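You operate a simulated robot arm through the tools that you are given. There is no shell and no other tool.

You are at the controls of a simulated robot arm. One attempt, no reset.

TASK
Put the standing tile on the ware bench top. Put the dip tumbler on the cream floor tile. Take the press wad and leave it on the wetting pad. Put the seam smoother on the pink test tile. Do these in any order. Set down upright: standing tile.

Only the result counts: the job must be done as asked and must still hold three seconds after the hand-in. Knocking over, shifting, dropping, spilling or breaking anything else fails it.

THE ROBOT
A 7-joint arm with a two-finger parallel gripper on a trunk, on a base that drives. Base frame: it is fixed to the floor where the robot stands at the start and does not move with it; the origin is under the middle of the robot, x ahead of it, y to its left, z up. Readings come in mm, degrees, newtons and seconds.
Its first joint turns from -166.0 to 166.0 degrees. Places, roughly: cream floor tile (12x12x1 cm) [-1100, -2000, 700]; dip tumbler (10x9x8 cm) [-600, -3500, 800]; press wad (6x5x5 cm) [-800, -2800, 800]; seam smoother (4x6x12 cm) [-800, -2400, 800]; standing tile (8x6x9 cm) [-800, -3500, 800]; test tile (8x8x2 cm) [-600, -2800, 700]; ware bench top [-900, -2000, 700]; wetting pad (9x9x3 cm) [-1100, -2300, 800]. Payload 3.43 kg.
Tool frame: the origin (TCP) lies between the finger pads and is the grasp point; the fingertips stand 30 mm ahead of it; z points along the fingers, y is the line along which they close. The gripper opens to 94 mm. The fingers are 28 mm wide and 10 mm thick; the gripper's body (50 by 96 mm) begins 55 mm behind the TCP.
Orientation is that of the tool frame in the base frame, as a unit quaternion [x, y, z, w]. With the fingers straight down and closing along the base's y, the tool's x points along the base's -x, its y along +y and its z along -z.

THE INTERFACE
- The arm moves only by the tool nudge_tool. Its argument "deltas" is text: rows parted by semicolons, each of 7 numbers parted by spaces: the turn, a rotation vector about the base's x, y, z in degrees, then the shift along the base's x, y, z in m, then the opening, from 0 (shut) to 1 (fully open). In form: wx wy wz dx dy dz grip; .... A call has 1 to 20 rows; each row is the pose to reach, as a shift and turn from the pose commanded when the call began. A row lasts 0.2 s, in which the tool goes at most 50 mm and 8.6 degrees; a call with a longer step from one row to the next is refused whole, and so is a gripper value outside its range. Where a pose cannot be reached the arm comes as near as it can. A force on the tool above 40 N (or 10 N above the force at the start of the call, whichever is more), or a blocked arm, ends the call early, and 0.2 s more pass. The fingers move at their own pace (about 45 mm/s each) and stop on an object; they squeeze with about 24 N. The grip force told is the motor's: it shows also when the fingers shut on nothing. Time passes only in rows, and 0.2 s behind the last, so rows that repeat a pose let the fingers close. It gives the time, the measured TCP pose, the force on the tool (base axes), the opening and the grip force at its end, in the units of the frame above (readings bear some noise), with the torque about the TCP (base axes, N m) and any sound that the robot's microphone picked up, and new pictures: "pictures" is both (left out), scene, wrist or none.
- Cameras (640 x 400 px; columns grow to the right, rows downward): "scene" is now at [499.3, 168, 1026.6]; the picture's right is [-0.52, -0.85, 0.00], its down [-0.09, 0.06, -0.99] and it looks along [0.85, -0.52, -0.11] (base axes); focal length 214 px, centre (320, 200). "wrist" rides on the gripper at [76, 14, -103] in the tool frame; the picture's right is [-0.18, 0.98, 0.00], its down [-0.75, -0.14, -0.64] and it looks along [-0.63, -0.12, 0.77] (tool axes); focal length 243 px, centre (320, 200). There is no depth. A picture from a camera that has moved, and an enlarged one, comes with that camera's place and axes in the base frame and with its lens.
- slide_trunk(by): slides the trunk up (or, below 0, down) by that many mm; the arm and the scene camera ride with it, the base frame stays. It gives what a move gives, with no picture.
- roll_base(legs): drives the robot by 1 to 6 legs, each [ahead, left, turn to the left] in mm, mm and degrees, along the robot's own axes; the way and the turn of a leg run together, so that a leg with both is an arc; at most 1500 mm and 180 degrees a leg. The arm and the cameras ride along, it lands a little off, and it stops where it bumps. It gives what a move gives, and a new picture of the scene camera.
- pan_tilt(pan, tilt): turns the head with the scene camera to pan (to the left, within 103 degrees either way) and tilt (down, from -29 to 69), counted from straight ahead of the robot. It gives what a move gives, and a new picture of the scene camera.
- close_up(camera, box): a new picture of the part [left, top, right, bottom] of that camera's present view, enlarged. It takes no simulated time.
- job_done(): hands the job in; it is judged then, once.

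Nothing tells you exact positions but the pictures and the camera data. Unless the task says otherwise, let go and move clear before handing in.

The tools are called after ">>>" by a JSON object that holds its "op" and its "data". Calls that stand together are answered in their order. nudge_tool: Moves the arm, as the interface text tells. Its arguments: {"type":"object","properties":{"deltas":{"type":"string"},"pictures":{"type":"string","enum":["both","scene","wrist","none"]}},"required":["deltas"]} The other tools are called the same way: slide_trunk (by) slides the trunk up or down; roll_base (legs) drives the base; pan_tilt (pan, tilt) turns the head that bears the scene camera; close_up (camera, box) takes an enlarged picture of a part of a camera's view; job_done () hands the job in.

At the start:

```text
clock: 0.0
eef_pos: [648.8, 247.3, 1084.2]
tool_rot: [0.001, 1.0, 0.0, 0.0]
ft_force: [-0.4, -0.1, 0.5]
wrist_torque: [0.02, -0.01, 0.01]
width: 94.0
grip_force: 0.2
trunk travel left (down, up): [-75.0, 415.0]
robot x, y, heading: [0.9, -1.3, 0.2]
head pan, tilt: [-31.4, 6.1]
```

scene: 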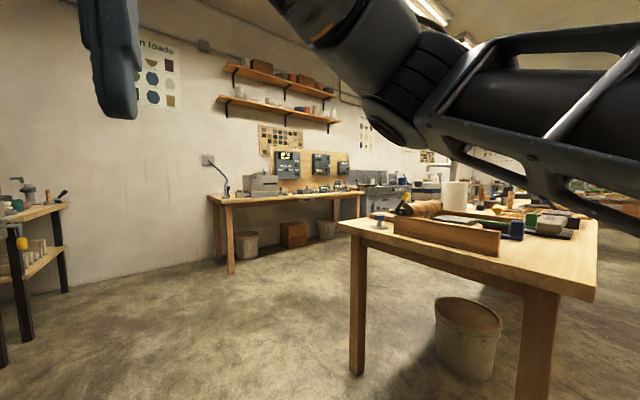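
wrist: 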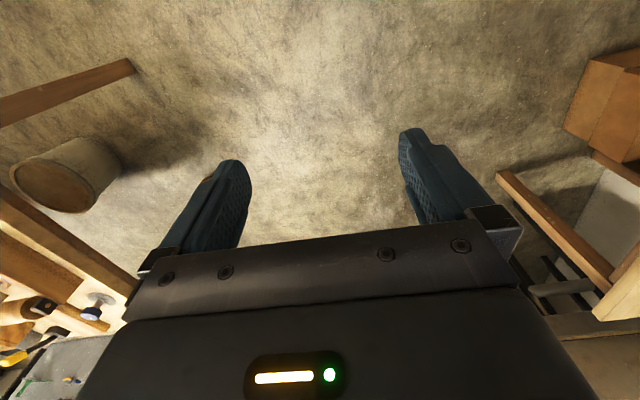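

I see a workshop with a bench ahead; the task's items lie behind and to my right, around x -800, y -2000 to -3500. I'll pan the head to the right first to look.

>>> {"op": "pan_tilt", "data": {"pan": -100, "tilt": 15}}

```text
clock: 1.4
eef_pos: [651.4, 247.6, 1084.3]
tool_rot: [0.0, 1.0, 0.0, 0.0]
ft_force: [-0.1, -0.1, 0.2]
wrist_torque: [0.01, -0.02, 0.0]
width: 94.1
grip_force: 0.1
trunk travel left (down, up): [-75.0, 415.0]
robot x, y, heading: [-0.4, 0.9, 0.2]
head pan, tilt: [-100.0, 15.0]
camera scene: at [404.4, 124.0, 1012.2], right [-0.98, 0.17, 0.0], down [0.04, 0.25, -0.97], along [-0.17, -0.95, -0.26], focal length 214 px, centre (320, 200)
```

scene: 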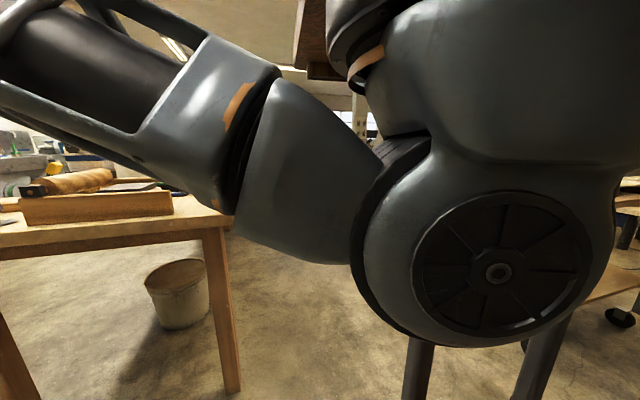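

The arm hides the view. I'll turn the base on the spot to the right to look that way.

>>> {"op": "roll_base", "data": {"legs": [[0, 0, -70]]}}

>>> {"op": "pan_tilt", "data": {"pan": -20, "tilt": 12}}

```text
clock: 4.9
eef_pos: [447.0, -532.5, 1085.2]
tool_rot: [0.58, 0.814, 0.0, 0.0]
ft_force: [0.2, -0.4, -0.9]
wrist_torque: [-0.03, 0.0, 0.02]
width: 93.6
grip_force: 0.1
trunk travel left (down, up): [-75.0, 415.0]
robot x, y, heading: [1.2, -0.5, -71.1]
head pan, tilt: [-100.0, 15.0]
camera scene: at [247.3, -342.4, 1012.2], right [-0.16, 0.99, 0.0], down [0.26, 0.04, -0.97], along [-0.95, -0.15, -0.26], focal length 214 px, centre (320, 200)
```

scene: 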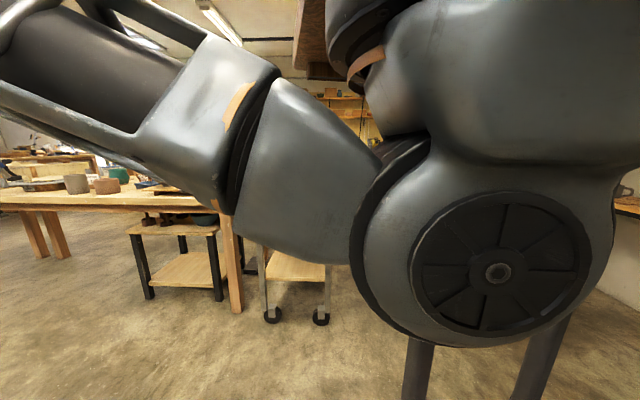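

```text
clock: 6.4
eef_pos: [444.9, -533.2, 1084.7]
tool_rot: [0.58, 0.814, 0.0, 0.0]
ft_force: [-0.3, -0.2, -0.3]
wrist_torque: [0.03, 0.03, -0.01]
width: 94.3
grip_force: 0.1
trunk travel left (down, up): [-75.0, 415.0]
robot x, y, heading: [2.9, 2.5, -70.9]
head pan, tilt: [-20.0, 12.0]
camera scene: at [338.0, -420.9, 1017.1], right [-1.0, 0.02, 0.0], down [0.0, 0.21, -0.98], along [-0.02, -0.98, -0.21], focal length 214 px, centre (320, 200)
```

scene: 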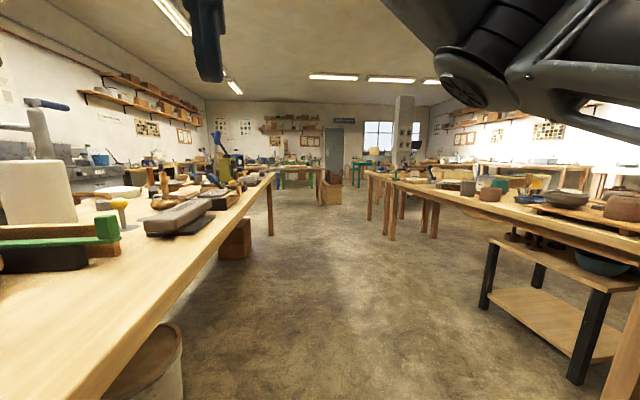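

A clear aisle runs toward -y, with the target bench on its right side (x below about -500). I'll face -y and drive down the aisle.

>>> {"op": "roll_base", "data": {"legs": [[0, 0, -19], [1400, 80, 0]]}}

>>> {"op": "pan_tilt", "data": {"pan": -60, "tilt": 15}}

```text
clock: 14.4
eef_pos: [301.7, -2052.2, 1085.3]
tool_rot: [0.714, 0.7, 0.0, 0.0]
ft_force: [-0.5, 0.5, 0.2]
wrist_torque: [0.0, 0.0, -0.06]
width: 93.8
grip_force: 0.1
trunk travel left (down, up): [-75.0, 415.0]
robot x, y, heading: [70.5, -1393.2, -91.1]
head pan, tilt: [-20.0, 12.0]
camera scene: at [238.3, -1909.9, 1017.1], right [-0.93, 0.36, 0.0], down [0.07, 0.19, -0.98], along [-0.35, -0.91, -0.21], focal length 214 px, centre (320, 200)
```

scene: 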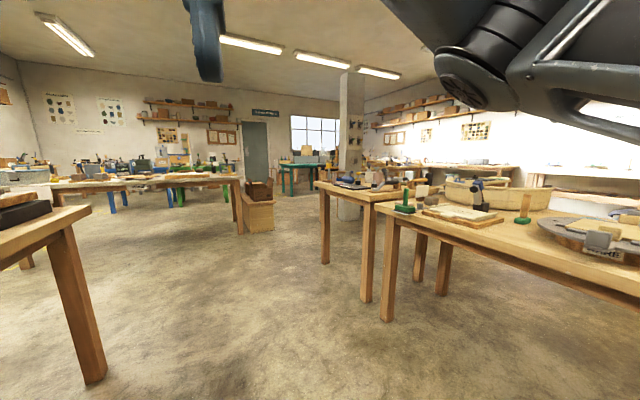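

```text
clock: 15.5
eef_pos: [301.4, -2052.0, 1083.6]
tool_rot: [0.714, 0.7, 0.0, 0.0]
ft_force: [-0.4, 0.9, -1.0]
wrist_torque: [0.0, -0.01, 0.01]
width: 93.9
grip_force: 0.1
trunk travel left (down, up): [-75.0, 415.0]
robot x, y, heading: [68.1, -1397.3, -91.1]
head pan, tilt: [-60.0, 15.0]
camera scene: at [190.1, -1868.1, 1012.2], right [-0.48, 0.88, 0.0], down [0.23, 0.13, -0.97], along [-0.85, -0.47, -0.26], focal length 214 px, centre (320, 200)
```

scene: 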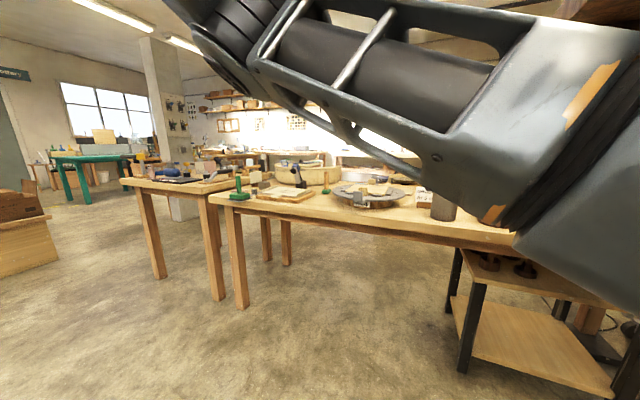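

The target bench runs along x≈-500 from about y -1500 to -2900, with a second bench beyond. I'll turn to face it and drive along it sideways.

>>> {"op": "roll_base", "data": {"legs": [[0, 0, -89], [0, 500, 0]]}}

>>> {"op": "pan_tilt", "data": {"pan": 0, "tilt": 30}}

```text
clock: 22.2
eef_pos: [-580.0, -2156.6, 1085.0]
tool_rot: [1.0, 0.001, 0.0, 0.0]
ft_force: [-0.5, -0.3, 0.6]
wrist_torque: [0.02, -0.01, 0.02]
width: 94.0
grip_force: 0.1
trunk travel left (down, up): [-75.0, 415.0]
robot x, y, heading: [69.1, -1910.0, -180.0]
head pan, tilt: [-60.0, 15.0]
camera scene: at [-400.9, -2041.9, 1012.2], right [0.87, 0.5, 0.0], down [0.13, -0.22, -0.97], along [-0.48, 0.84, -0.26], focal length 214 px, centre (320, 200)
```

scene: 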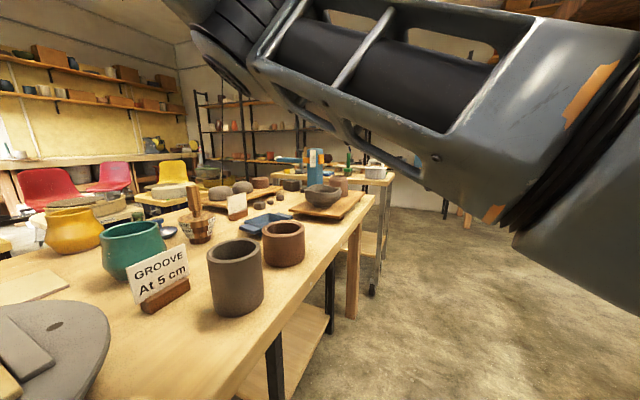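

```text
clock: 23.6
eef_pos: [-581.3, -2156.5, 1084.9]
tool_rot: [1.0, 0.0, -0.001, 0.0]
ft_force: [0.3, 0.9, 0.7]
wrist_torque: [-0.03, 0.02, 0.02]
width: 93.9
grip_force: 0.1
trunk travel left (down, up): [-75.0, 415.0]
robot x, y, heading: [68.9, -1907.9, -180.0]
head pan, tilt: [0.0, 30.0]
camera scene: at [-444.5, -2122.8, 988.0], right [0.0, 1.0, 0.0], down [0.5, 0.0, -0.87], along [-0.87, 0.0, -0.5], focal length 214 px, centre (320, 200)
```

scene: 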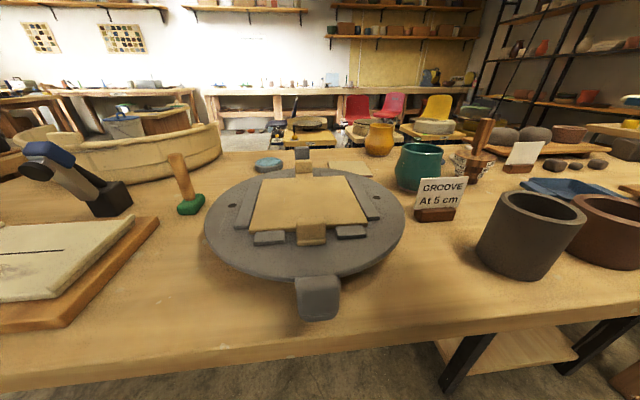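

The cream tile, blue wetting pad and the green/wood seam smoother are in view near their stated places. I'll take close-ups and look left for the rest.

>>> {"op": "close_up", "data": {"camera": "scene", "box": [140, 130, 400, 290]}}

>>> {"op": "pan_tilt", "data": {"pan": 50, "tilt": 30}}

>>> {"op": "close_up", "data": {"camera": "scene", "box": [160, 80, 480, 280]}}

```text
2.46 times, centred on (270, 210) of scene
camera zoom: at [-444.5, -2122.8, 988.0], right [0.0, 1.0, 0.0], down [0.5, 0.0, -0.87], along [-0.87, 0.0, -0.5], focal length 528 px, centre (443, 175)
```

zoom: 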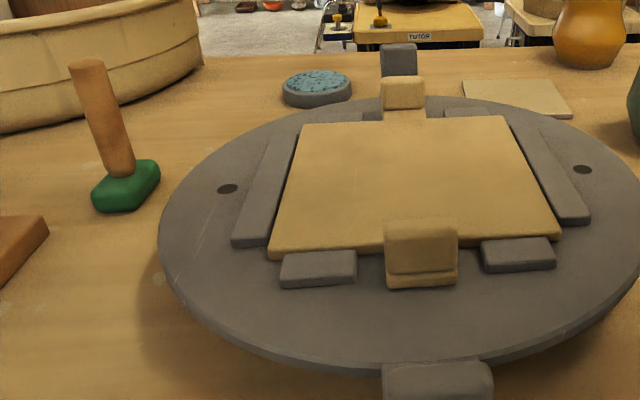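

```text
clock: 24.7
eef_pos: [-580.1, -2156.6, 1084.0]
tool_rot: [1.0, 0.001, 0.001, 0.0]
ft_force: [-0.2, 0.4, -0.2]
wrist_torque: [0.02, 0.02, 0.0]
width: 94.2
grip_force: 0.1
trunk travel left (down, up): [-75.0, 415.0]
robot x, y, heading: [70.6, -1908.4, -179.8]
head pan, tilt: [50.0, 30.0]
camera scene: at [-412.1, -2192.0, 988.0], right [-0.77, 0.64, 0.0], down [0.32, 0.38, -0.87], along [-0.56, -0.66, -0.5], focal length 214 px, centre (320, 200)
```

scene: 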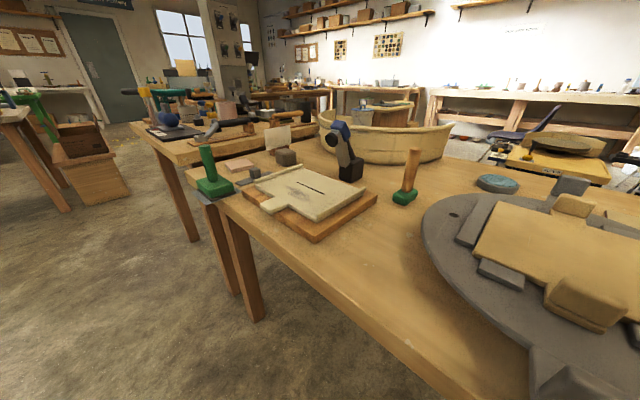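

```text
2.00 times, centred on (320, 180) of scene
camera zoom: at [-412.1, -2192.0, 988.0], right [-0.77, 0.64, 0.0], down [0.32, 0.38, -0.87], along [-0.56, -0.66, -0.5], focal length 429 px, centre (320, 240)
```

zoom: 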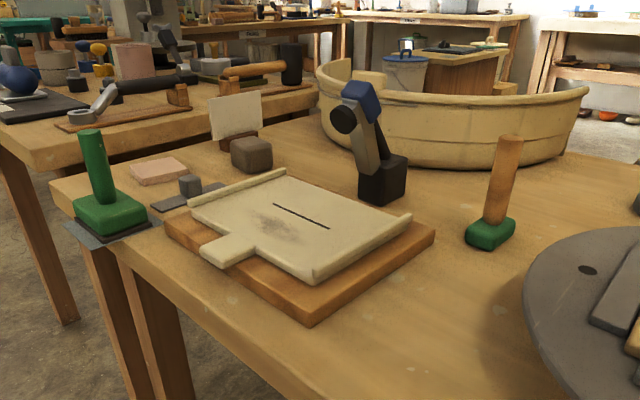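

Pink test tile ≈(-630,-2850), press wad ≈(-745,-2750), smoother ≈(-850,-2405). I'll drive along the bench to a spot from which all four local places are within reach.

>>> {"op": "roll_base", "data": {"legs": [[0, 490, 0]]}}

>>> {"op": "pan_tilt", "data": {"pan": 0, "tilt": 60}}

>>> {"op": "close_up", "data": {"camera": "wrist", "box": [0, 0, 640, 400]}}

```text
clock: 27.6
eef_pos: [-574.5, -2649.4, 1084.7]
tool_rot: [1.0, 0.006, 0.0, 0.0]
ft_force: [-0.1, -0.3, -0.6]
wrist_torque: [-0.01, 0.01, -0.04]
width: 93.9
grip_force: 0.0
trunk travel left (down, up): [-75.0, 415.0]
robot x, y, heading: [70.7, -2391.7, -179.5]
head pan, tilt: [50.0, 30.0]
camera scene: at [-405.7, -2682.8, 988.0], right [-0.77, 0.63, 0.0], down [0.32, 0.39, -0.87], along [-0.55, -0.67, -0.5], focal length 214 px, centre (320, 200)
```

scene: 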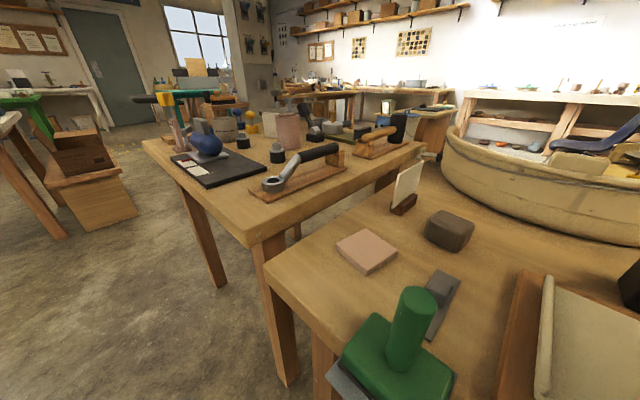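

```text
clock: 28.8
eef_pos: [-575.3, -2649.1, 1084.7]
tool_rot: [1.0, 0.006, 0.0, 0.0]
ft_force: [0.0, 0.3, 0.2]
wrist_torque: [-0.01, 0.03, 0.02]
width: 94.1
grip_force: 0.0
trunk travel left (down, up): [-75.0, 415.0]
robot x, y, heading: [73.8, -2394.4, -179.5]
head pan, tilt: [0.0, 60.0]
camera scene: at [-415.1, -2613.6, 945.9], right [-0.01, 1.0, 0.0], down [0.87, 0.01, -0.5], along [-0.5, -0.01, -0.87], focal length 214 px, centre (320, 200)
```

scene: 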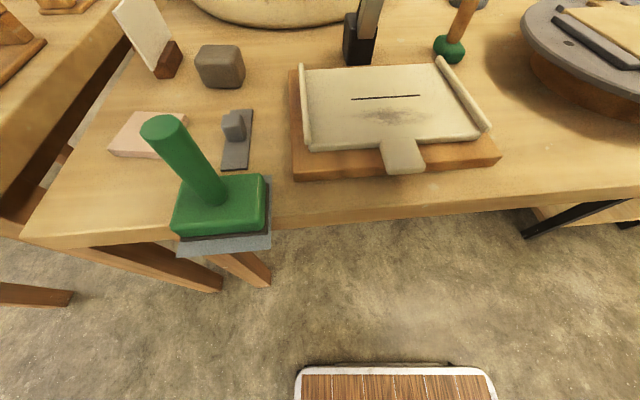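

```text
1.00 times, centred on (320, 200) of wrist (not enlarged: the box is as wide or as high as the picture)
camera zoom: at [-498.1, -2663.3, 1187.8], right [-0.17, -0.99, 0.0], down [-0.76, 0.13, 0.64], along [-0.63, 0.11, -0.77], focal length 243 px, centre (320, 200)
```

zoom: 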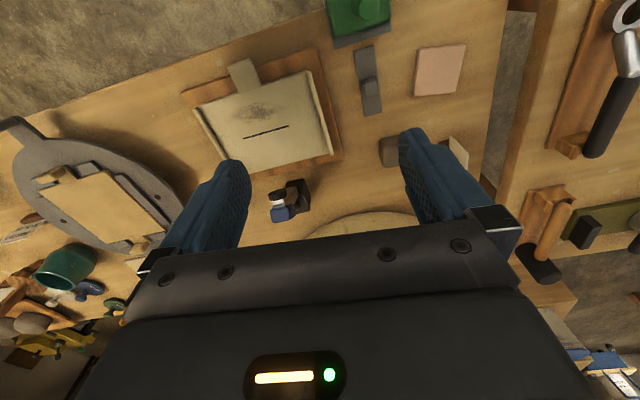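

The base's front rim is visible and there is room to the bench. I'll creep forward to bring the far places within reach.

>>> {"op": "roll_base", "data": {"legs": [[170, 0, -0.5]]}}

>>> {"op": "close_up", "data": {"camera": "wrist", "box": [0, 0, 640, 400]}}

```text
clock: 30.3
eef_pos: [-748.4, -2647.2, 1085.5]
tool_rot: [1.0, 0.004, 0.0, 0.0]
ft_force: [0.3, 0.6, 0.8]
wrist_torque: [0.0, 0.03, 0.02]
width: 93.9
grip_force: 0.1
trunk travel left (down, up): [-75.0, 415.0]
robot x, y, heading: [-98.2, -2393.7, -179.5]
head pan, tilt: [0.0, 60.0]
camera scene: at [-589.1, -2612.2, 945.9], right [-0.01, 1.0, 0.0], down [0.87, 0.01, -0.5], along [-0.5, 0.0, -0.87], focal length 214 px, centre (320, 200)
```

scene: 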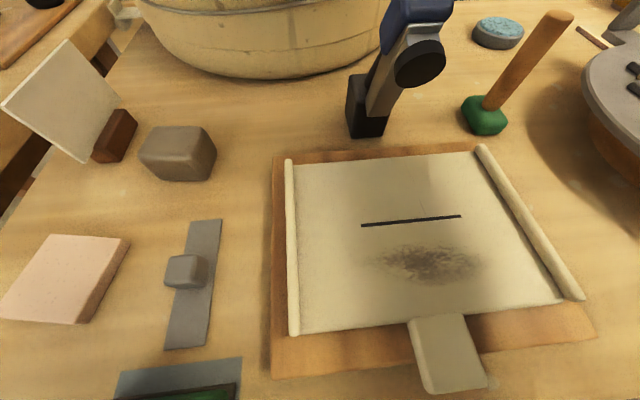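

```text
1.00 times, centred on (320, 200) of wrist (not enlarged: the box is as wide or as high as the picture)
camera zoom: at [-672.4, -2661.4, 1187.7], right [-0.18, -0.98, 0.0], down [-0.75, 0.14, 0.64], along [-0.63, 0.11, -0.77], focal length 243 px, centre (320, 200)
```

zoom: 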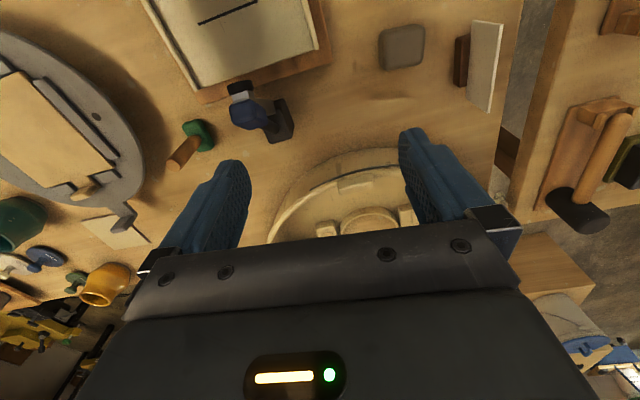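

I'll take close-ups to locate the pieces precisely.

>>> {"op": "close_up", "data": {"camera": "scene", "box": [0, 100, 320, 300]}}

>>> {"op": "close_up", "data": {"camera": "scene", "box": [380, 0, 640, 160]}}

>>> {"op": "close_up", "data": {"camera": "wrist", "box": [60, 0, 540, 300]}}

```text
2.00 times, centred on (160, 200) of scene
camera zoom: at [-589.1, -2612.2, 945.9], right [-0.01, 1.0, 0.0], down [0.87, 0.01, -0.5], along [-0.5, 0.0, -0.87], focal length 429 px, centre (640, 200)
```

zoom: 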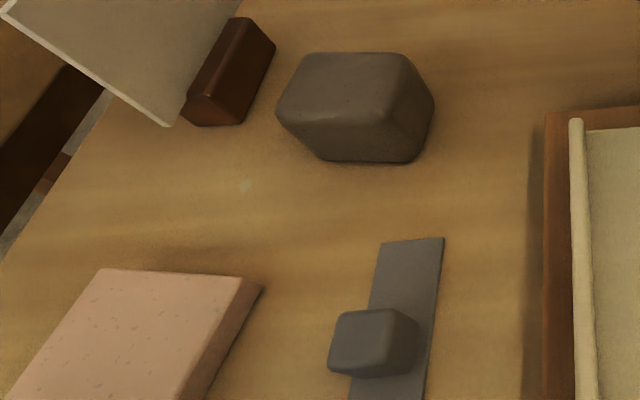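

```text
2.46 times, centred on (510, 80) of scene
camera zoom: at [-589.1, -2612.2, 945.9], right [-0.01, 1.0, 0.0], down [0.87, 0.01, -0.5], along [-0.5, 0.0, -0.87], focal length 528 px, centre (-148, 495)
```

zoom: 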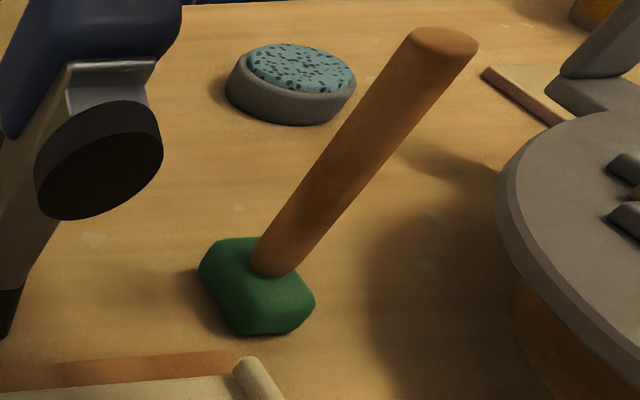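

```text
1.33 times, centred on (300, 150) of wrist
camera zoom: at [-672.4, -2661.4, 1187.7], right [-0.18, -0.98, 0.0], down [-0.75, 0.14, 0.64], along [-0.63, 0.11, -0.77], focal length 324 px, centre (347, 267)
```

zoom: 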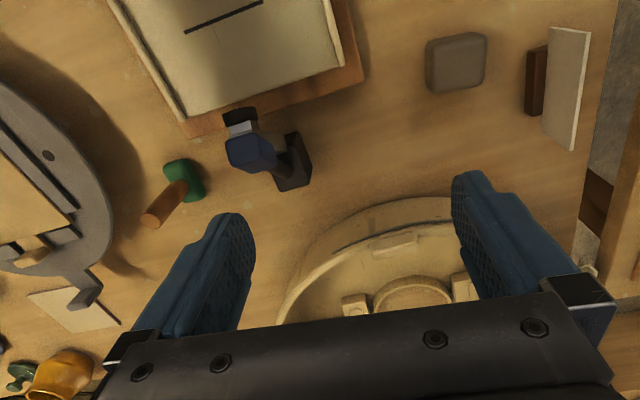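

Wad ≈(-750,-2771), 60 mm wide along y. I'll bring the gripper above it for a refined look.

>>> {"op": "nudge_tool", "data": {"deltas": "0 0 0 0 -0.045 0 1; 0 0 0 0 -0.09 -0.01 1; 0 0 0 0 -0.124 -0.04 1; 0 0 0 0 -0.124 -0.085 1; 0 0 0 0 -0.124 -0.13 1; 0 0 0 0 -0.124 -0.15 1"}}

```text
clock: 31.7
eef_pos: [-749.5, -2769.7, 934.4]
tool_rot: [1.0, 0.003, 0.001, 0.0]
ft_force: [-0.5, -0.2, -0.2]
wrist_torque: [0.01, 0.01, 0.02]
width: 93.9
grip_force: 0.1
trunk travel left (down, up): [-75.0, 415.0]
robot x, y, heading: [-100.2, -2392.9, -179.8]
head pan, tilt: [0.0, 60.0]
camera scene: at [-588.9, -2612.3, 946.0], right [-0.01, 1.0, 0.0], down [0.87, 0.01, -0.5], along [-0.5, 0.0, -0.87], focal length 214 px, centre (320, 200)
camera wrist: at [-673.3, -2784.1, 1037.1], right [-0.18, -0.98, 0.0], down [-0.75, 0.14, 0.64], along [-0.63, 0.11, -0.77], focal length 243 px, centre (320, 200)
```

scene: 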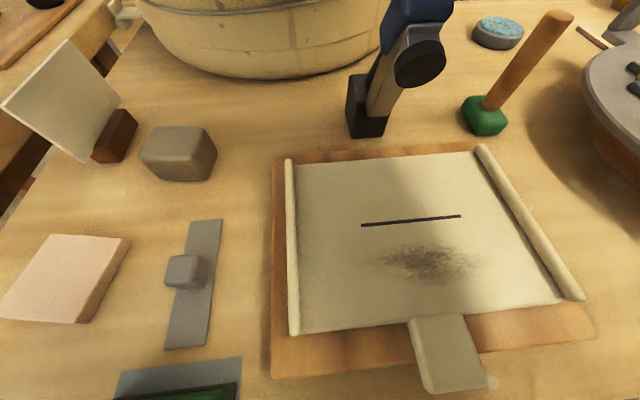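
wrist: 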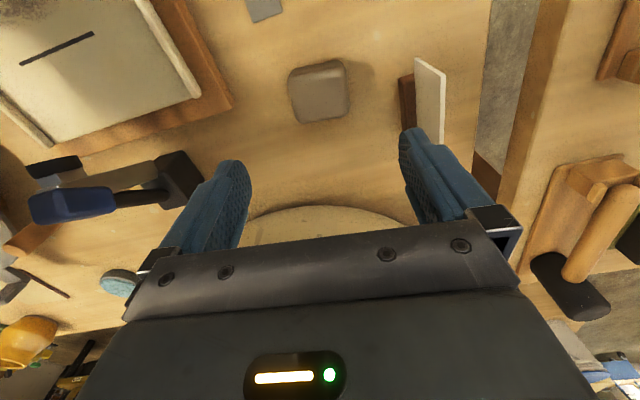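

>>> {"op": "close_up", "data": {"camera": "wrist", "box": [240, 40, 400, 140]}}

```text
4.00 times, centred on (320, 90) of wrist
camera zoom: at [-673.3, -2784.1, 1037.1], right [-0.18, -0.98, 0.0], down [-0.75, 0.14, 0.64], along [-0.63, 0.11, -0.77], focal length 970 px, centre (320, 640)
```

zoom: 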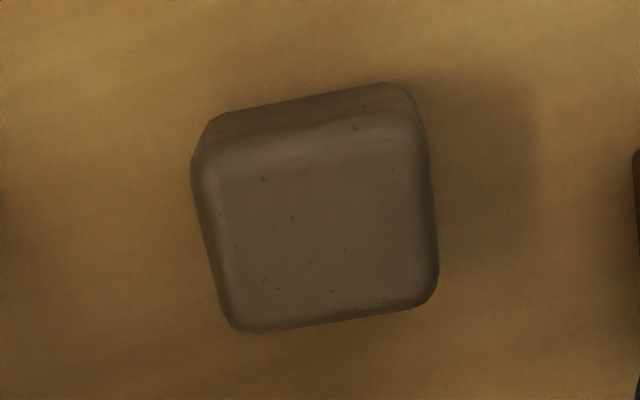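

The wad is square to the gripper and centred within a few mm. Descending to grasp it.

>>> {"op": "nudge_tool", "data": {"deltas": "0 0 0 0.001 -0.003 -0.04 1; 0 0 0 0.001 -0.003 -0.08 1; 0 0 0 0.001 -0.003 -0.115 1; 0 0 0 0.001 -0.003 -0.14 1; 0 0 0 0.001 -0.003 -0.157 1; 0 0 0 0.001 -0.003 -0.157 1; 0 0 0 0.001 -0.003 -0.157 0; 0 0 0 0.001 -0.003 -0.157 0; 0 0 0 0.001 -0.003 -0.157 0; 0 0 0 0.001 -0.003 -0.157 0; 0 0 0 0.001 -0.003 -0.157 0"}}

```text
clock: 34.1
eef_pos: [-748.3, -2772.2, 778.8]
tool_rot: [1.0, 0.003, 0.0, 0.001]
ft_force: [-0.5, 0.1, -0.6]
wrist_torque: [0.04, -0.02, -0.02]
width: 64.3
grip_force: 23.8
trunk travel left (down, up): [-75.0, 415.0]
robot x, y, heading: [-104.9, -2394.6, -179.6]
head pan, tilt: [0.0, 60.0]
camera scene: at [-589.1, -2612.2, 945.8], right [-0.01, 1.0, 0.0], down [0.87, 0.01, -0.5], along [-0.5, 0.0, -0.87], focal length 214 px, centre (320, 200)
camera wrist: at [-672.5, -2788.9, 881.8], right [-0.18, -0.98, 0.0], down [-0.75, 0.14, 0.64], along [-0.63, 0.11, -0.77], focal length 243 px, centre (320, 200)
```

scene: 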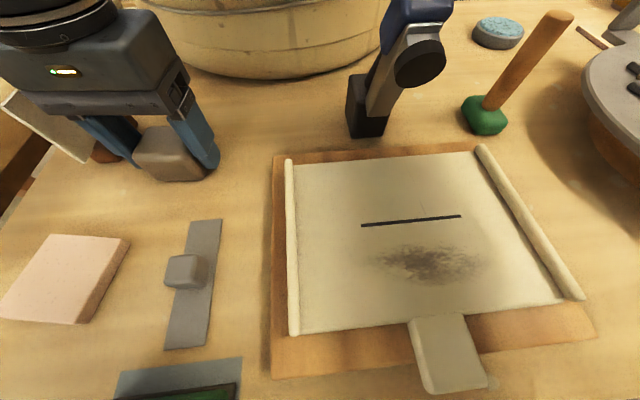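
wrist: 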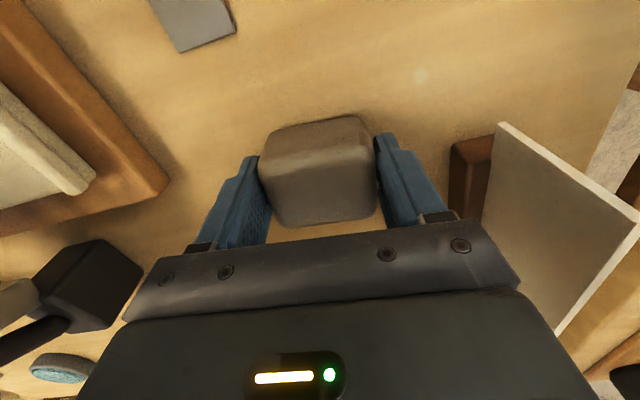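

Gripped at 64 mm. Lifting and carrying it toward the wetting pad.

>>> {"op": "nudge_tool", "data": {"deltas": "0 0 0 0 0 0.03 0; 0 0 0 0 0 0.075 0; 0 0 0 0 0 0.12 0; 0 0 0 0 0 0.165 0; 0 0 0 0 0 0.2 0; 0 0 0 -0.02 0.035 0.215 0; 0 0 0 -0.042 0.07 0.215 0; 0 0 0 -0.065 0.11 0.215 0; 0 0 0 -0.09 0.15 0.215 0; 0 0 0 -0.114 0.19 0.215 0; 0 0 0 -0.138 0.23 0.215 0; 0 0 0 -0.162 0.27 0.215 0; 0 0 0 -0.186 0.31 0.215 0; 0 0 0 -0.21 0.35 0.215 0; 0 0 0 -0.234 0.39 0.215 0; 0 0 0 -0.258 0.43 0.205 0; 0 0 0 -0.275 0.46 0.195 0; 0 0 0 -0.285 0.475 0.18 0; 0 0 0 -0.29 0.485 0.17 0; 0 0 0 -0.29 0.485 0.17 0"}}

```text
clock: 38.3
eef_pos: [-1037.3, -2288.7, 944.8]
tool_rot: [1.0, 0.004, 0.0, 0.0]
ft_force: [0.0, 0.2, -2.4]
wrist_torque: [0.0, -0.03, -0.04]
width: 64.5
grip_force: 23.6
trunk travel left (down, up): [-75.0, 415.0]
robot x, y, heading: [-101.5, -2394.5, -179.9]
head pan, tilt: [0.0, 60.0]
camera scene: at [-589.1, -2612.1, 945.9], right [-0.01, 1.0, 0.0], down [0.87, 0.01, -0.5], along [-0.5, 0.0, -0.87], focal length 214 px, centre (320, 200)
camera wrist: at [-961.4, -2303.4, 1048.6], right [-0.18, -0.98, 0.0], down [-0.75, 0.14, 0.64], along [-0.63, 0.11, -0.77], focal length 243 px, centre (320, 200)
```

scene: 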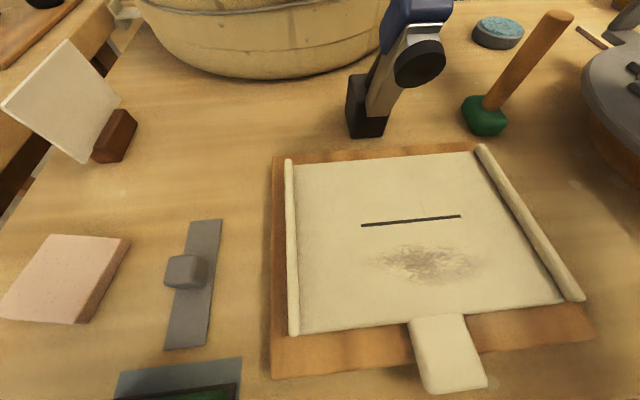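
wrist: 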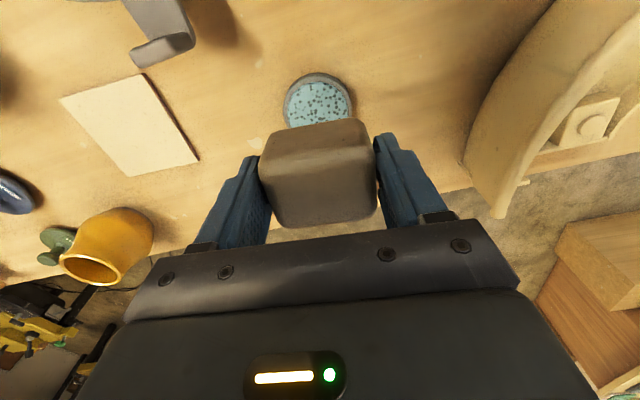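

Pad centre is ≈(-1051,-2286). Aligning above it and descending just short of contact.

>>> {"op": "nudge_tool", "data": {"deltas": "0 0 0 -0.007 0.001 0 0; 0 0 0 -0.014 0.002 -0.02 0; 0 0 0 -0.014 0.002 -0.06 0; 0 0 0 -0.014 0.002 -0.09 0; 0 0 0 -0.014 0.002 -0.115 0; 0 0 0 -0.014 0.002 -0.125 0; 0 0 0 -0.014 0.002 -0.127 0"}}

```text
clock: 39.9
eef_pos: [-1051.8, -2286.3, 819.8]
tool_rot: [1.0, 0.004, 0.001, 0.0]
ft_force: [-0.4, -0.8, -1.8]
wrist_torque: [0.03, -0.03, 0.01]
width: 64.3
grip_force: 24.2
trunk travel left (down, up): [-75.0, 415.0]
robot x, y, heading: [-100.9, -2396.1, -179.5]
head pan, tilt: [0.0, 60.0]
camera scene: at [-589.1, -2612.2, 945.9], right [-0.01, 1.0, 0.0], down [0.87, 0.01, -0.5], along [-0.5, 0.0, -0.87], focal length 214 px, centre (320, 200)
camera wrist: at [-976.0, -2301.5, 922.4], right [-0.18, -0.98, 0.0], down [-0.75, 0.14, 0.64], along [-0.63, 0.11, -0.77], focal length 243 px, centre (320, 200)
```

scene: 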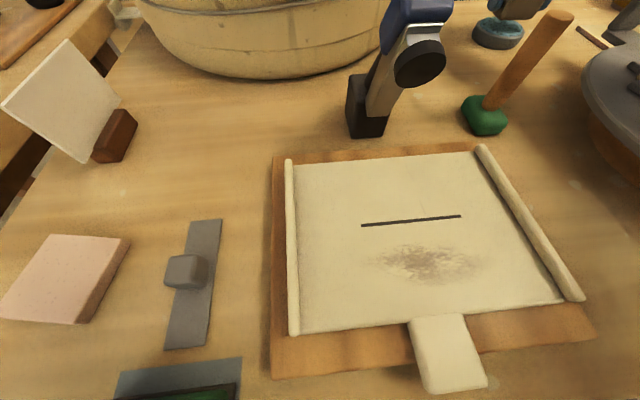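
wrist: 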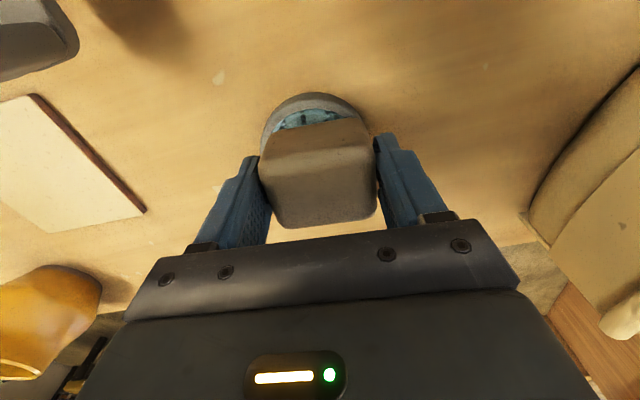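

>>> {"op": "pan_tilt", "data": {"pan": -30, "tilt": 25}}

>>> {"op": "close_up", "data": {"camera": "scene", "box": [200, 100, 440, 250]}}

```text
clock: 40.9
eef_pos: [-1052.0, -2287.1, 818.8]
tool_rot: [1.0, 0.003, 0.0, 0.0]
ft_force: [-0.3, -0.3, -2.3]
wrist_torque: [0.0, 0.0, 0.02]
width: 64.1
grip_force: 24.2
trunk travel left (down, up): [-75.0, 415.0]
robot x, y, heading: [-100.2, -2394.5, -179.9]
head pan, tilt: [-30.0, 25.0]
camera scene: at [-602.5, -2566.2, 995.9], right [0.49, 0.87, 0.0], down [0.37, -0.21, -0.91], along [-0.79, 0.45, -0.42], focal length 214 px, centre (320, 200)
```

scene: 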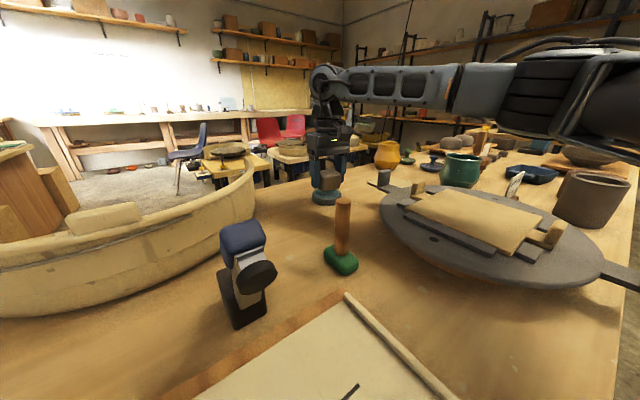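

```text
2.67 times, centred on (320, 175) of scene
camera zoom: at [-602.5, -2566.2, 995.9], right [0.49, 0.87, 0.0], down [0.37, -0.21, -0.91], along [-0.79, 0.45, -0.42], focal length 572 px, centre (320, 267)
```

zoom: 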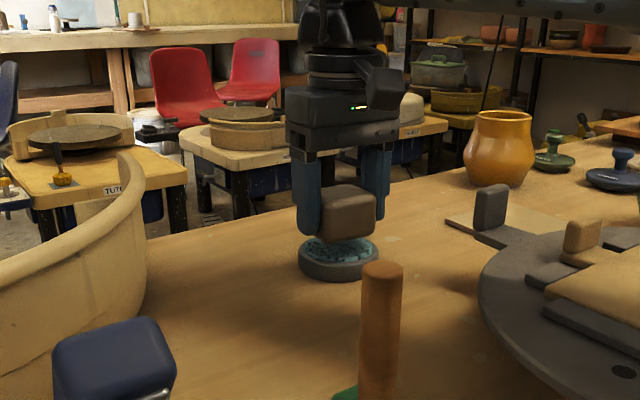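

The wad hovers just over the pad, slightly off to the right. A small correction, then down to contact.

>>> {"op": "nudge_tool", "data": {"deltas": "0 0 0 -0.003 -0.003 -0.003 0; 0 0 0 -0.003 -0.003 -0.007 0; 0 0 0 -0.003 -0.003 -0.009 0; 0 0 0 -0.003 -0.003 -0.009 0", "pictures": "none"}}

>>> {"op": "close_up", "data": {"camera": "scene", "box": [280, 130, 376, 220]}}

```text
clock: 41.9
eef_pos: [-1053.0, -2289.2, 811.8]
tool_rot: [1.0, 0.004, 0.001, -0.001]
ft_force: [-0.1, 0.2, -2.3]
wrist_torque: [0.0, -0.02, 0.01]
width: 64.3
grip_force: 23.9
trunk travel left (down, up): [-75.0, 415.0]
robot x, y, heading: [-97.7, -2394.7, -179.6]
head pan, tilt: [-30.0, 25.0]
```

```text
4.44 times, centred on (328, 175) of scene
camera zoom: at [-602.5, -2566.2, 995.9], right [0.49, 0.87, 0.0], down [0.37, -0.21, -0.91], along [-0.79, 0.45, -0.42], focal length 953 px, centre (284, 311)
```

zoom: 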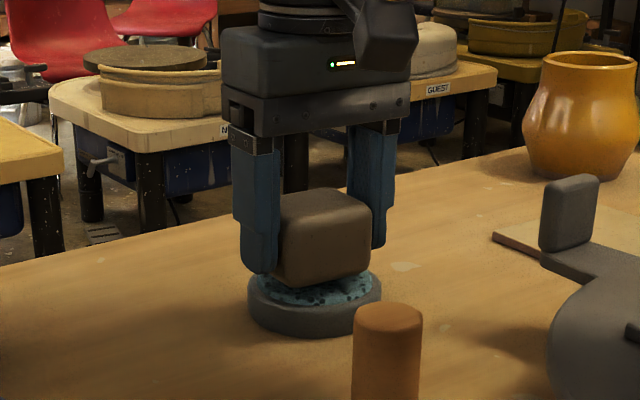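

>>> {"op": "nudge_tool", "data": {"deltas": "0 0 0 -0.001 0 -0.002 0; 0 0 0 -0.001 0 -0.004 0; 0 0 0 -0.001 0 -0.004 0", "pictures": "none"}}

>>> {"op": "close_up", "data": {"camera": "scene", "box": [300, 160, 364, 220]}}

```text
clock: 42.7
eef_pos: [-1055.1, -2289.1, 807.9]
tool_rot: [1.0, 0.003, 0.0, 0.0]
ft_force: [-0.6, 0.4, -2.2]
wrist_torque: [0.02, -0.01, -0.01]
width: 64.3
grip_force: 23.7
trunk travel left (down, up): [-75.0, 415.0]
robot x, y, heading: [-101.6, -2394.5, -179.5]
head pan, tilt: [-30.0, 25.0]
```

```text
6.67 times, centred on (332, 190) of scene
camera zoom: at [-602.5, -2566.1, 995.9], right [0.49, 0.87, 0.0], down [0.37, -0.21, -0.91], along [-0.79, 0.45, -0.42], focal length 1430 px, centre (240, 267)
```

zoom: 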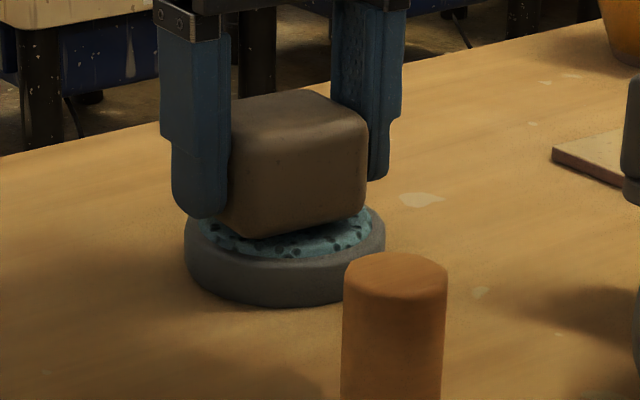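

>>> {"op": "nudge_tool", "data": {"deltas": "0 0 0 0 0 -0.002 0; 0 0 0 0 0 -0.004 0; 0 0 0 0 0 -0.004 0", "pictures": "none"}}

>>> {"op": "close_up", "data": {"camera": "scene", "box": [300, 160, 364, 220]}}

```text
clock: 43.5
eef_pos: [-1053.8, -2289.5, 803.5]
tool_rot: [1.0, 0.003, 0.0, 0.0]
ft_force: [-0.3, -0.8, -2.2]
wrist_torque: [-0.03, -0.01, -0.04]
width: 64.4
grip_force: 24.3
trunk travel left (down, up): [-75.0, 415.0]
robot x, y, heading: [-96.9, -2395.3, -179.4]
head pan, tilt: [-30.0, 25.0]
```

```text
6.67 times, centred on (332, 190) of scene
camera zoom: at [-602.5, -2566.1, 995.9], right [0.49, 0.87, 0.0], down [0.37, -0.21, -0.91], along [-0.79, 0.45, -0.42], focal length 1430 px, centre (240, 267)
```

zoom: 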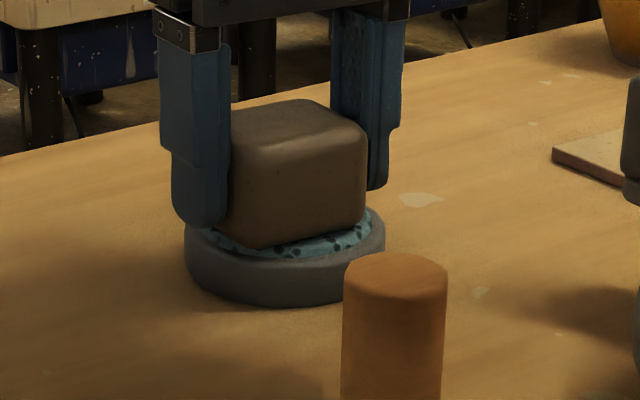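

>>> {"op": "nudge_tool", "data": {"deltas": "0 0 0 0 0 -0.002 0; 0 0 0 0 0 -0.003 0; 0 0 0 0 0 -0.003 0", "pictures": "none"}}

>>> {"op": "nudge_tool", "data": {"deltas": "0 0 0 0 0 -0.002 0; 0 0 0 0 0 -0.002 0", "pictures": "none"}}

>>> {"op": "close_up", "data": {"camera": "scene", "box": [300, 160, 364, 220]}}

```text
clock: 44.3
eef_pos: [-1054.7, -2290.2, 801.4]
tool_rot: [1.0, 0.004, 0.0, 0.0]
ft_force: [-1.8, -0.5, 17.1]
wrist_torque: [0.02, 0.0, -0.03]
width: 64.7
grip_force: 23.9
trunk travel left (down, up): [-75.0, 415.0]
robot x, y, heading: [-100.5, -2395.0, -179.7]
head pan, tilt: [-30.0, 25.0]
```

```text
clock: 44.9
eef_pos: [-1054.5, -2290.1, 798.3]
tool_rot: [1.0, 0.004, 0.0, 0.001]
ft_force: [1.6, -0.7, 16.0]
wrist_torque: [-0.02, 0.01, 0.0]
width: 64.3
grip_force: 24.3
trunk travel left (down, up): [-75.0, 415.0]
robot x, y, heading: [-96.7, -2392.2, -179.9]
head pan, tilt: [-30.0, 25.0]
```

```text
6.67 times, centred on (332, 190) of scene
camera zoom: at [-602.1, -2566.2, 996.2], right [0.49, 0.87, 0.0], down [0.37, -0.21, -0.91], along [-0.79, 0.45, -0.42], focal length 1430 px, centre (240, 267)
```

zoom: 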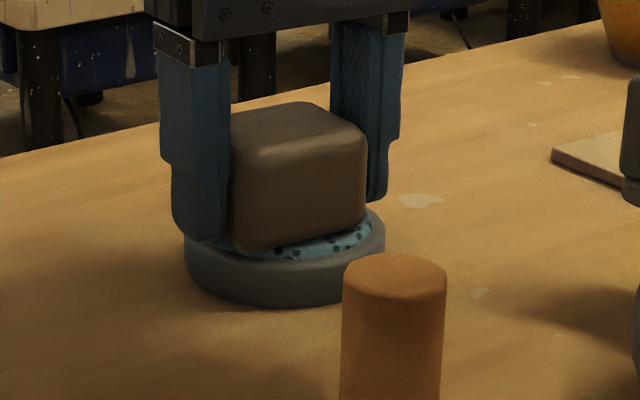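

Contact is made (16 N). I'll ease off slightly, open and retreat upward.

>>> {"op": "nudge_tool", "data": {"deltas": "0 0 0 0 0 0.001 0; 0 0 0 0 0 0.001 0.85; 0 0 0 0 0 0.001 0.85; 0 0 0 0 0 0.001 0.95; 0 0 0 0 0 0.015 1; 0 0 0 0 0 0.045 1; 0 0 0 0 0 0.09 1; 0 0 0 0 0 0.13 1; 0 0 0 0 0 0.16 1; 0 0 0 0 0 0.16 1"}}

>>> {"op": "close_up", "data": {"camera": "scene", "box": [300, 160, 364, 220]}}

```text
clock: 47.1
eef_pos: [-1056.3, -2287.0, 960.7]
tool_rot: [1.0, 0.003, 0.0, 0.0]
ft_force: [0.1, -0.6, 0.2]
wrist_torque: [0.01, 0.01, 0.01]
width: 94.0
grip_force: 0.1
trunk travel left (down, up): [-75.0, 415.0]
robot x, y, heading: [-103.1, -2393.1, -179.6]
head pan, tilt: [-30.0, 25.0]
camera scene: at [-602.5, -2566.2, 996.0], right [0.49, 0.87, 0.0], down [0.37, -0.21, -0.91], along [-0.79, 0.45, -0.42], focal length 214 px, centre (320, 200)
camera wrist: at [-981.5, -2302.7, 1063.4], right [-0.18, -0.98, 0.0], down [-0.75, 0.14, 0.64], along [-0.63, 0.11, -0.77], focal length 243 px, centre (320, 200)
```

scene: 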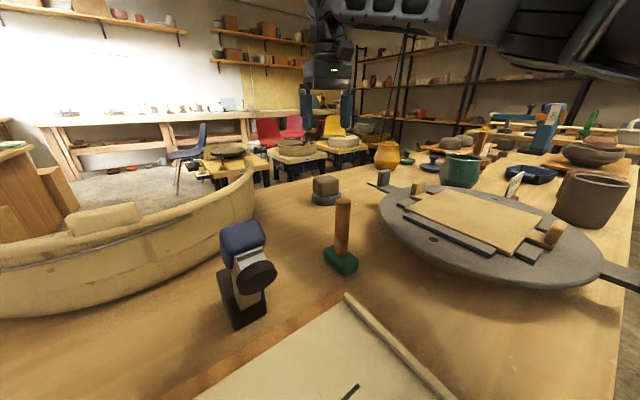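
wrist: 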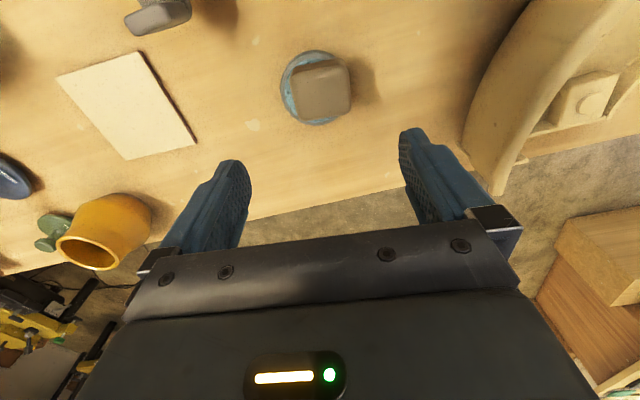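

```text
6.67 times, centred on (332, 190) of scene
camera zoom: at [-602.5, -2566.2, 996.0], right [0.49, 0.87, 0.0], down [0.37, -0.21, -0.91], along [-0.79, 0.45, -0.42], focal length 1430 px, centre (240, 267)
```

zoom: 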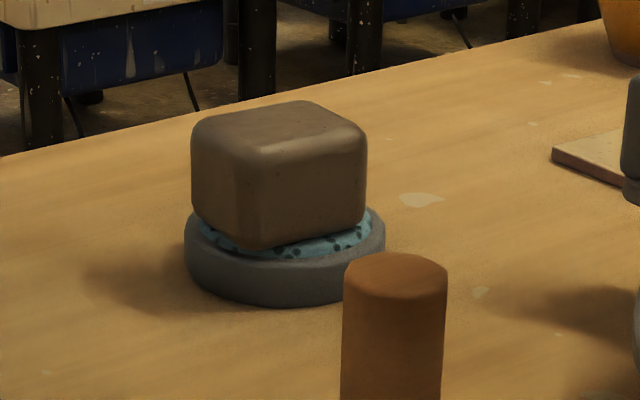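

The wad rests squarely on the pad. Next, the seam smoother: moving above it.

>>> {"op": "nudge_tool", "data": {"deltas": "0 0 0 0.04 -0.02 0 1; 0 0 0 0.08 -0.04 0 1; 0 0 0 0.12 -0.06 0 1; 0 0 0 0.16 -0.08 0 1; 0 0 0 0.2 -0.1 0 1; 0 0 0 0.22 -0.107 0 1; 0 0 0 0.22 -0.107 0 1"}}

>>> {"op": "close_up", "data": {"camera": "wrist", "box": [240, 40, 400, 140]}}

```text
clock: 48.7
eef_pos: [-834.8, -2398.1, 961.4]
tool_rot: [1.0, 0.004, 0.0, 0.0]
ft_force: [0.1, 0.1, 0.0]
wrist_torque: [0.01, -0.02, 0.04]
width: 94.2
grip_force: 0.1
trunk travel left (down, up): [-75.0, 415.0]
robot x, y, heading: [-100.3, -2397.7, -179.5]
head pan, tilt: [-30.0, 25.0]
camera scene: at [-602.5, -2566.1, 996.0], right [0.49, 0.87, 0.0], down [0.37, -0.21, -0.91], along [-0.79, 0.45, -0.42], focal length 214 px, centre (320, 200)
camera wrist: at [-759.2, -2413.5, 1063.6], right [-0.18, -0.98, 0.0], down [-0.75, 0.14, 0.64], along [-0.63, 0.11, -0.77], focal length 243 px, centre (320, 200)
```

scene: 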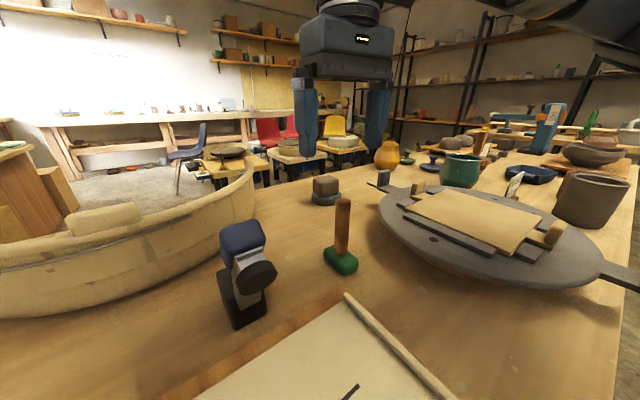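
wrist: 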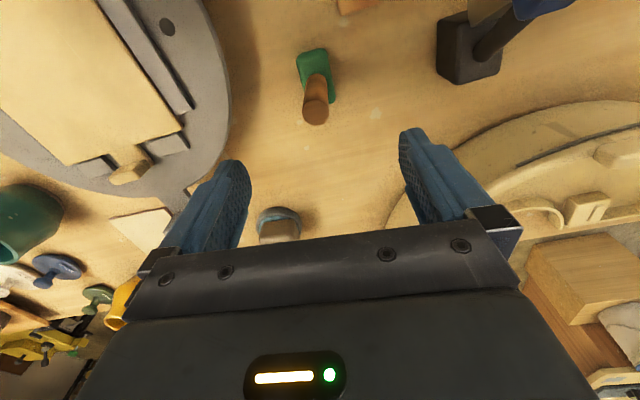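

```text
4.00 times, centred on (320, 90) of wrist
camera zoom: at [-759.2, -2413.5, 1063.6], right [-0.18, -0.98, 0.0], down [-0.75, 0.14, 0.64], along [-0.63, 0.11, -0.77], focal length 970 px, centre (320, 640)
```

zoom: 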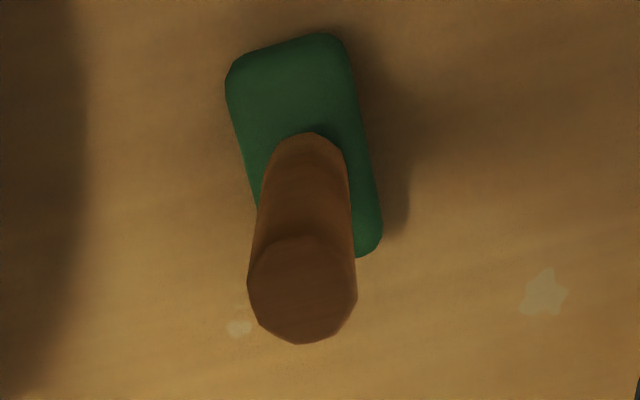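

Handle is at ≈(-832,-2394). Descending onto it and closing.

>>> {"op": "nudge_tool", "data": {"deltas": "0 0 0 0.002 0.004 -0.03 1; 0 0 0 0.002 0.004 -0.07 1; 0 0 0 0.002 0.004 -0.11 1; 0 0 0 0.002 0.004 -0.135 1; 0 0 0 0.002 0.004 -0.14 1; 0 0 0 0.002 0.004 -0.14 0.5; 0 0 0 0.002 0.004 -0.14 0.2; 0 0 0 0.002 0.004 -0.14 0; 0 0 0 0.002 0.004 -0.14 0; 0 0 0 0.002 0.004 -0.14 0; 0 0 0 0.002 0.004 -0.14 0"}}

```text
clock: 51.1
eef_pos: [-834.5, -2391.9, 818.5]
tool_rot: [1.0, 0.004, 0.0, 0.0]
ft_force: [-0.1, -1.5, 4.0]
wrist_torque: [-0.09, -0.03, -0.02]
width: 23.7
grip_force: 24.1
trunk travel left (down, up): [-75.0, 415.0]
robot x, y, heading: [-97.4, -2398.0, -179.7]
head pan, tilt: [-30.0, 25.0]
camera scene: at [-602.4, -2566.2, 996.0], right [0.49, 0.87, 0.0], down [0.37, -0.21, -0.91], along [-0.79, 0.45, -0.42], focal length 214 px, centre (320, 200)
camera wrist: at [-757.1, -2407.1, 921.9], right [-0.18, -0.98, 0.0], down [-0.75, 0.14, 0.64], along [-0.63, 0.11, -0.77], focal length 243 px, centre (320, 200)
```

scene: 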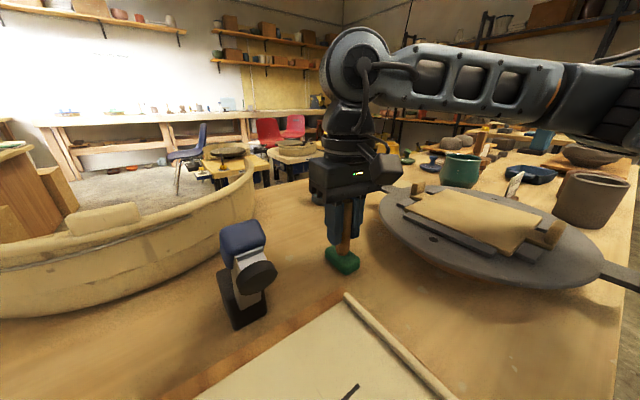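
wrist: 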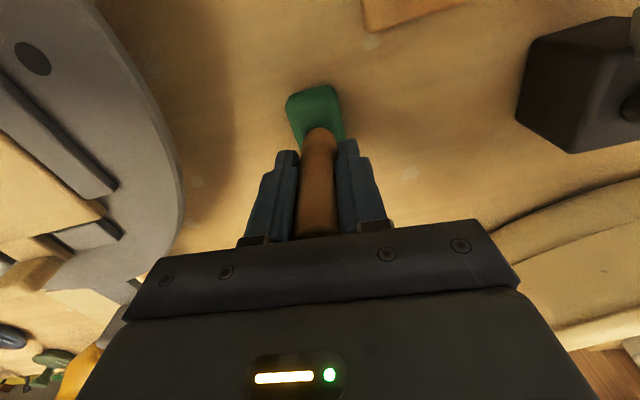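

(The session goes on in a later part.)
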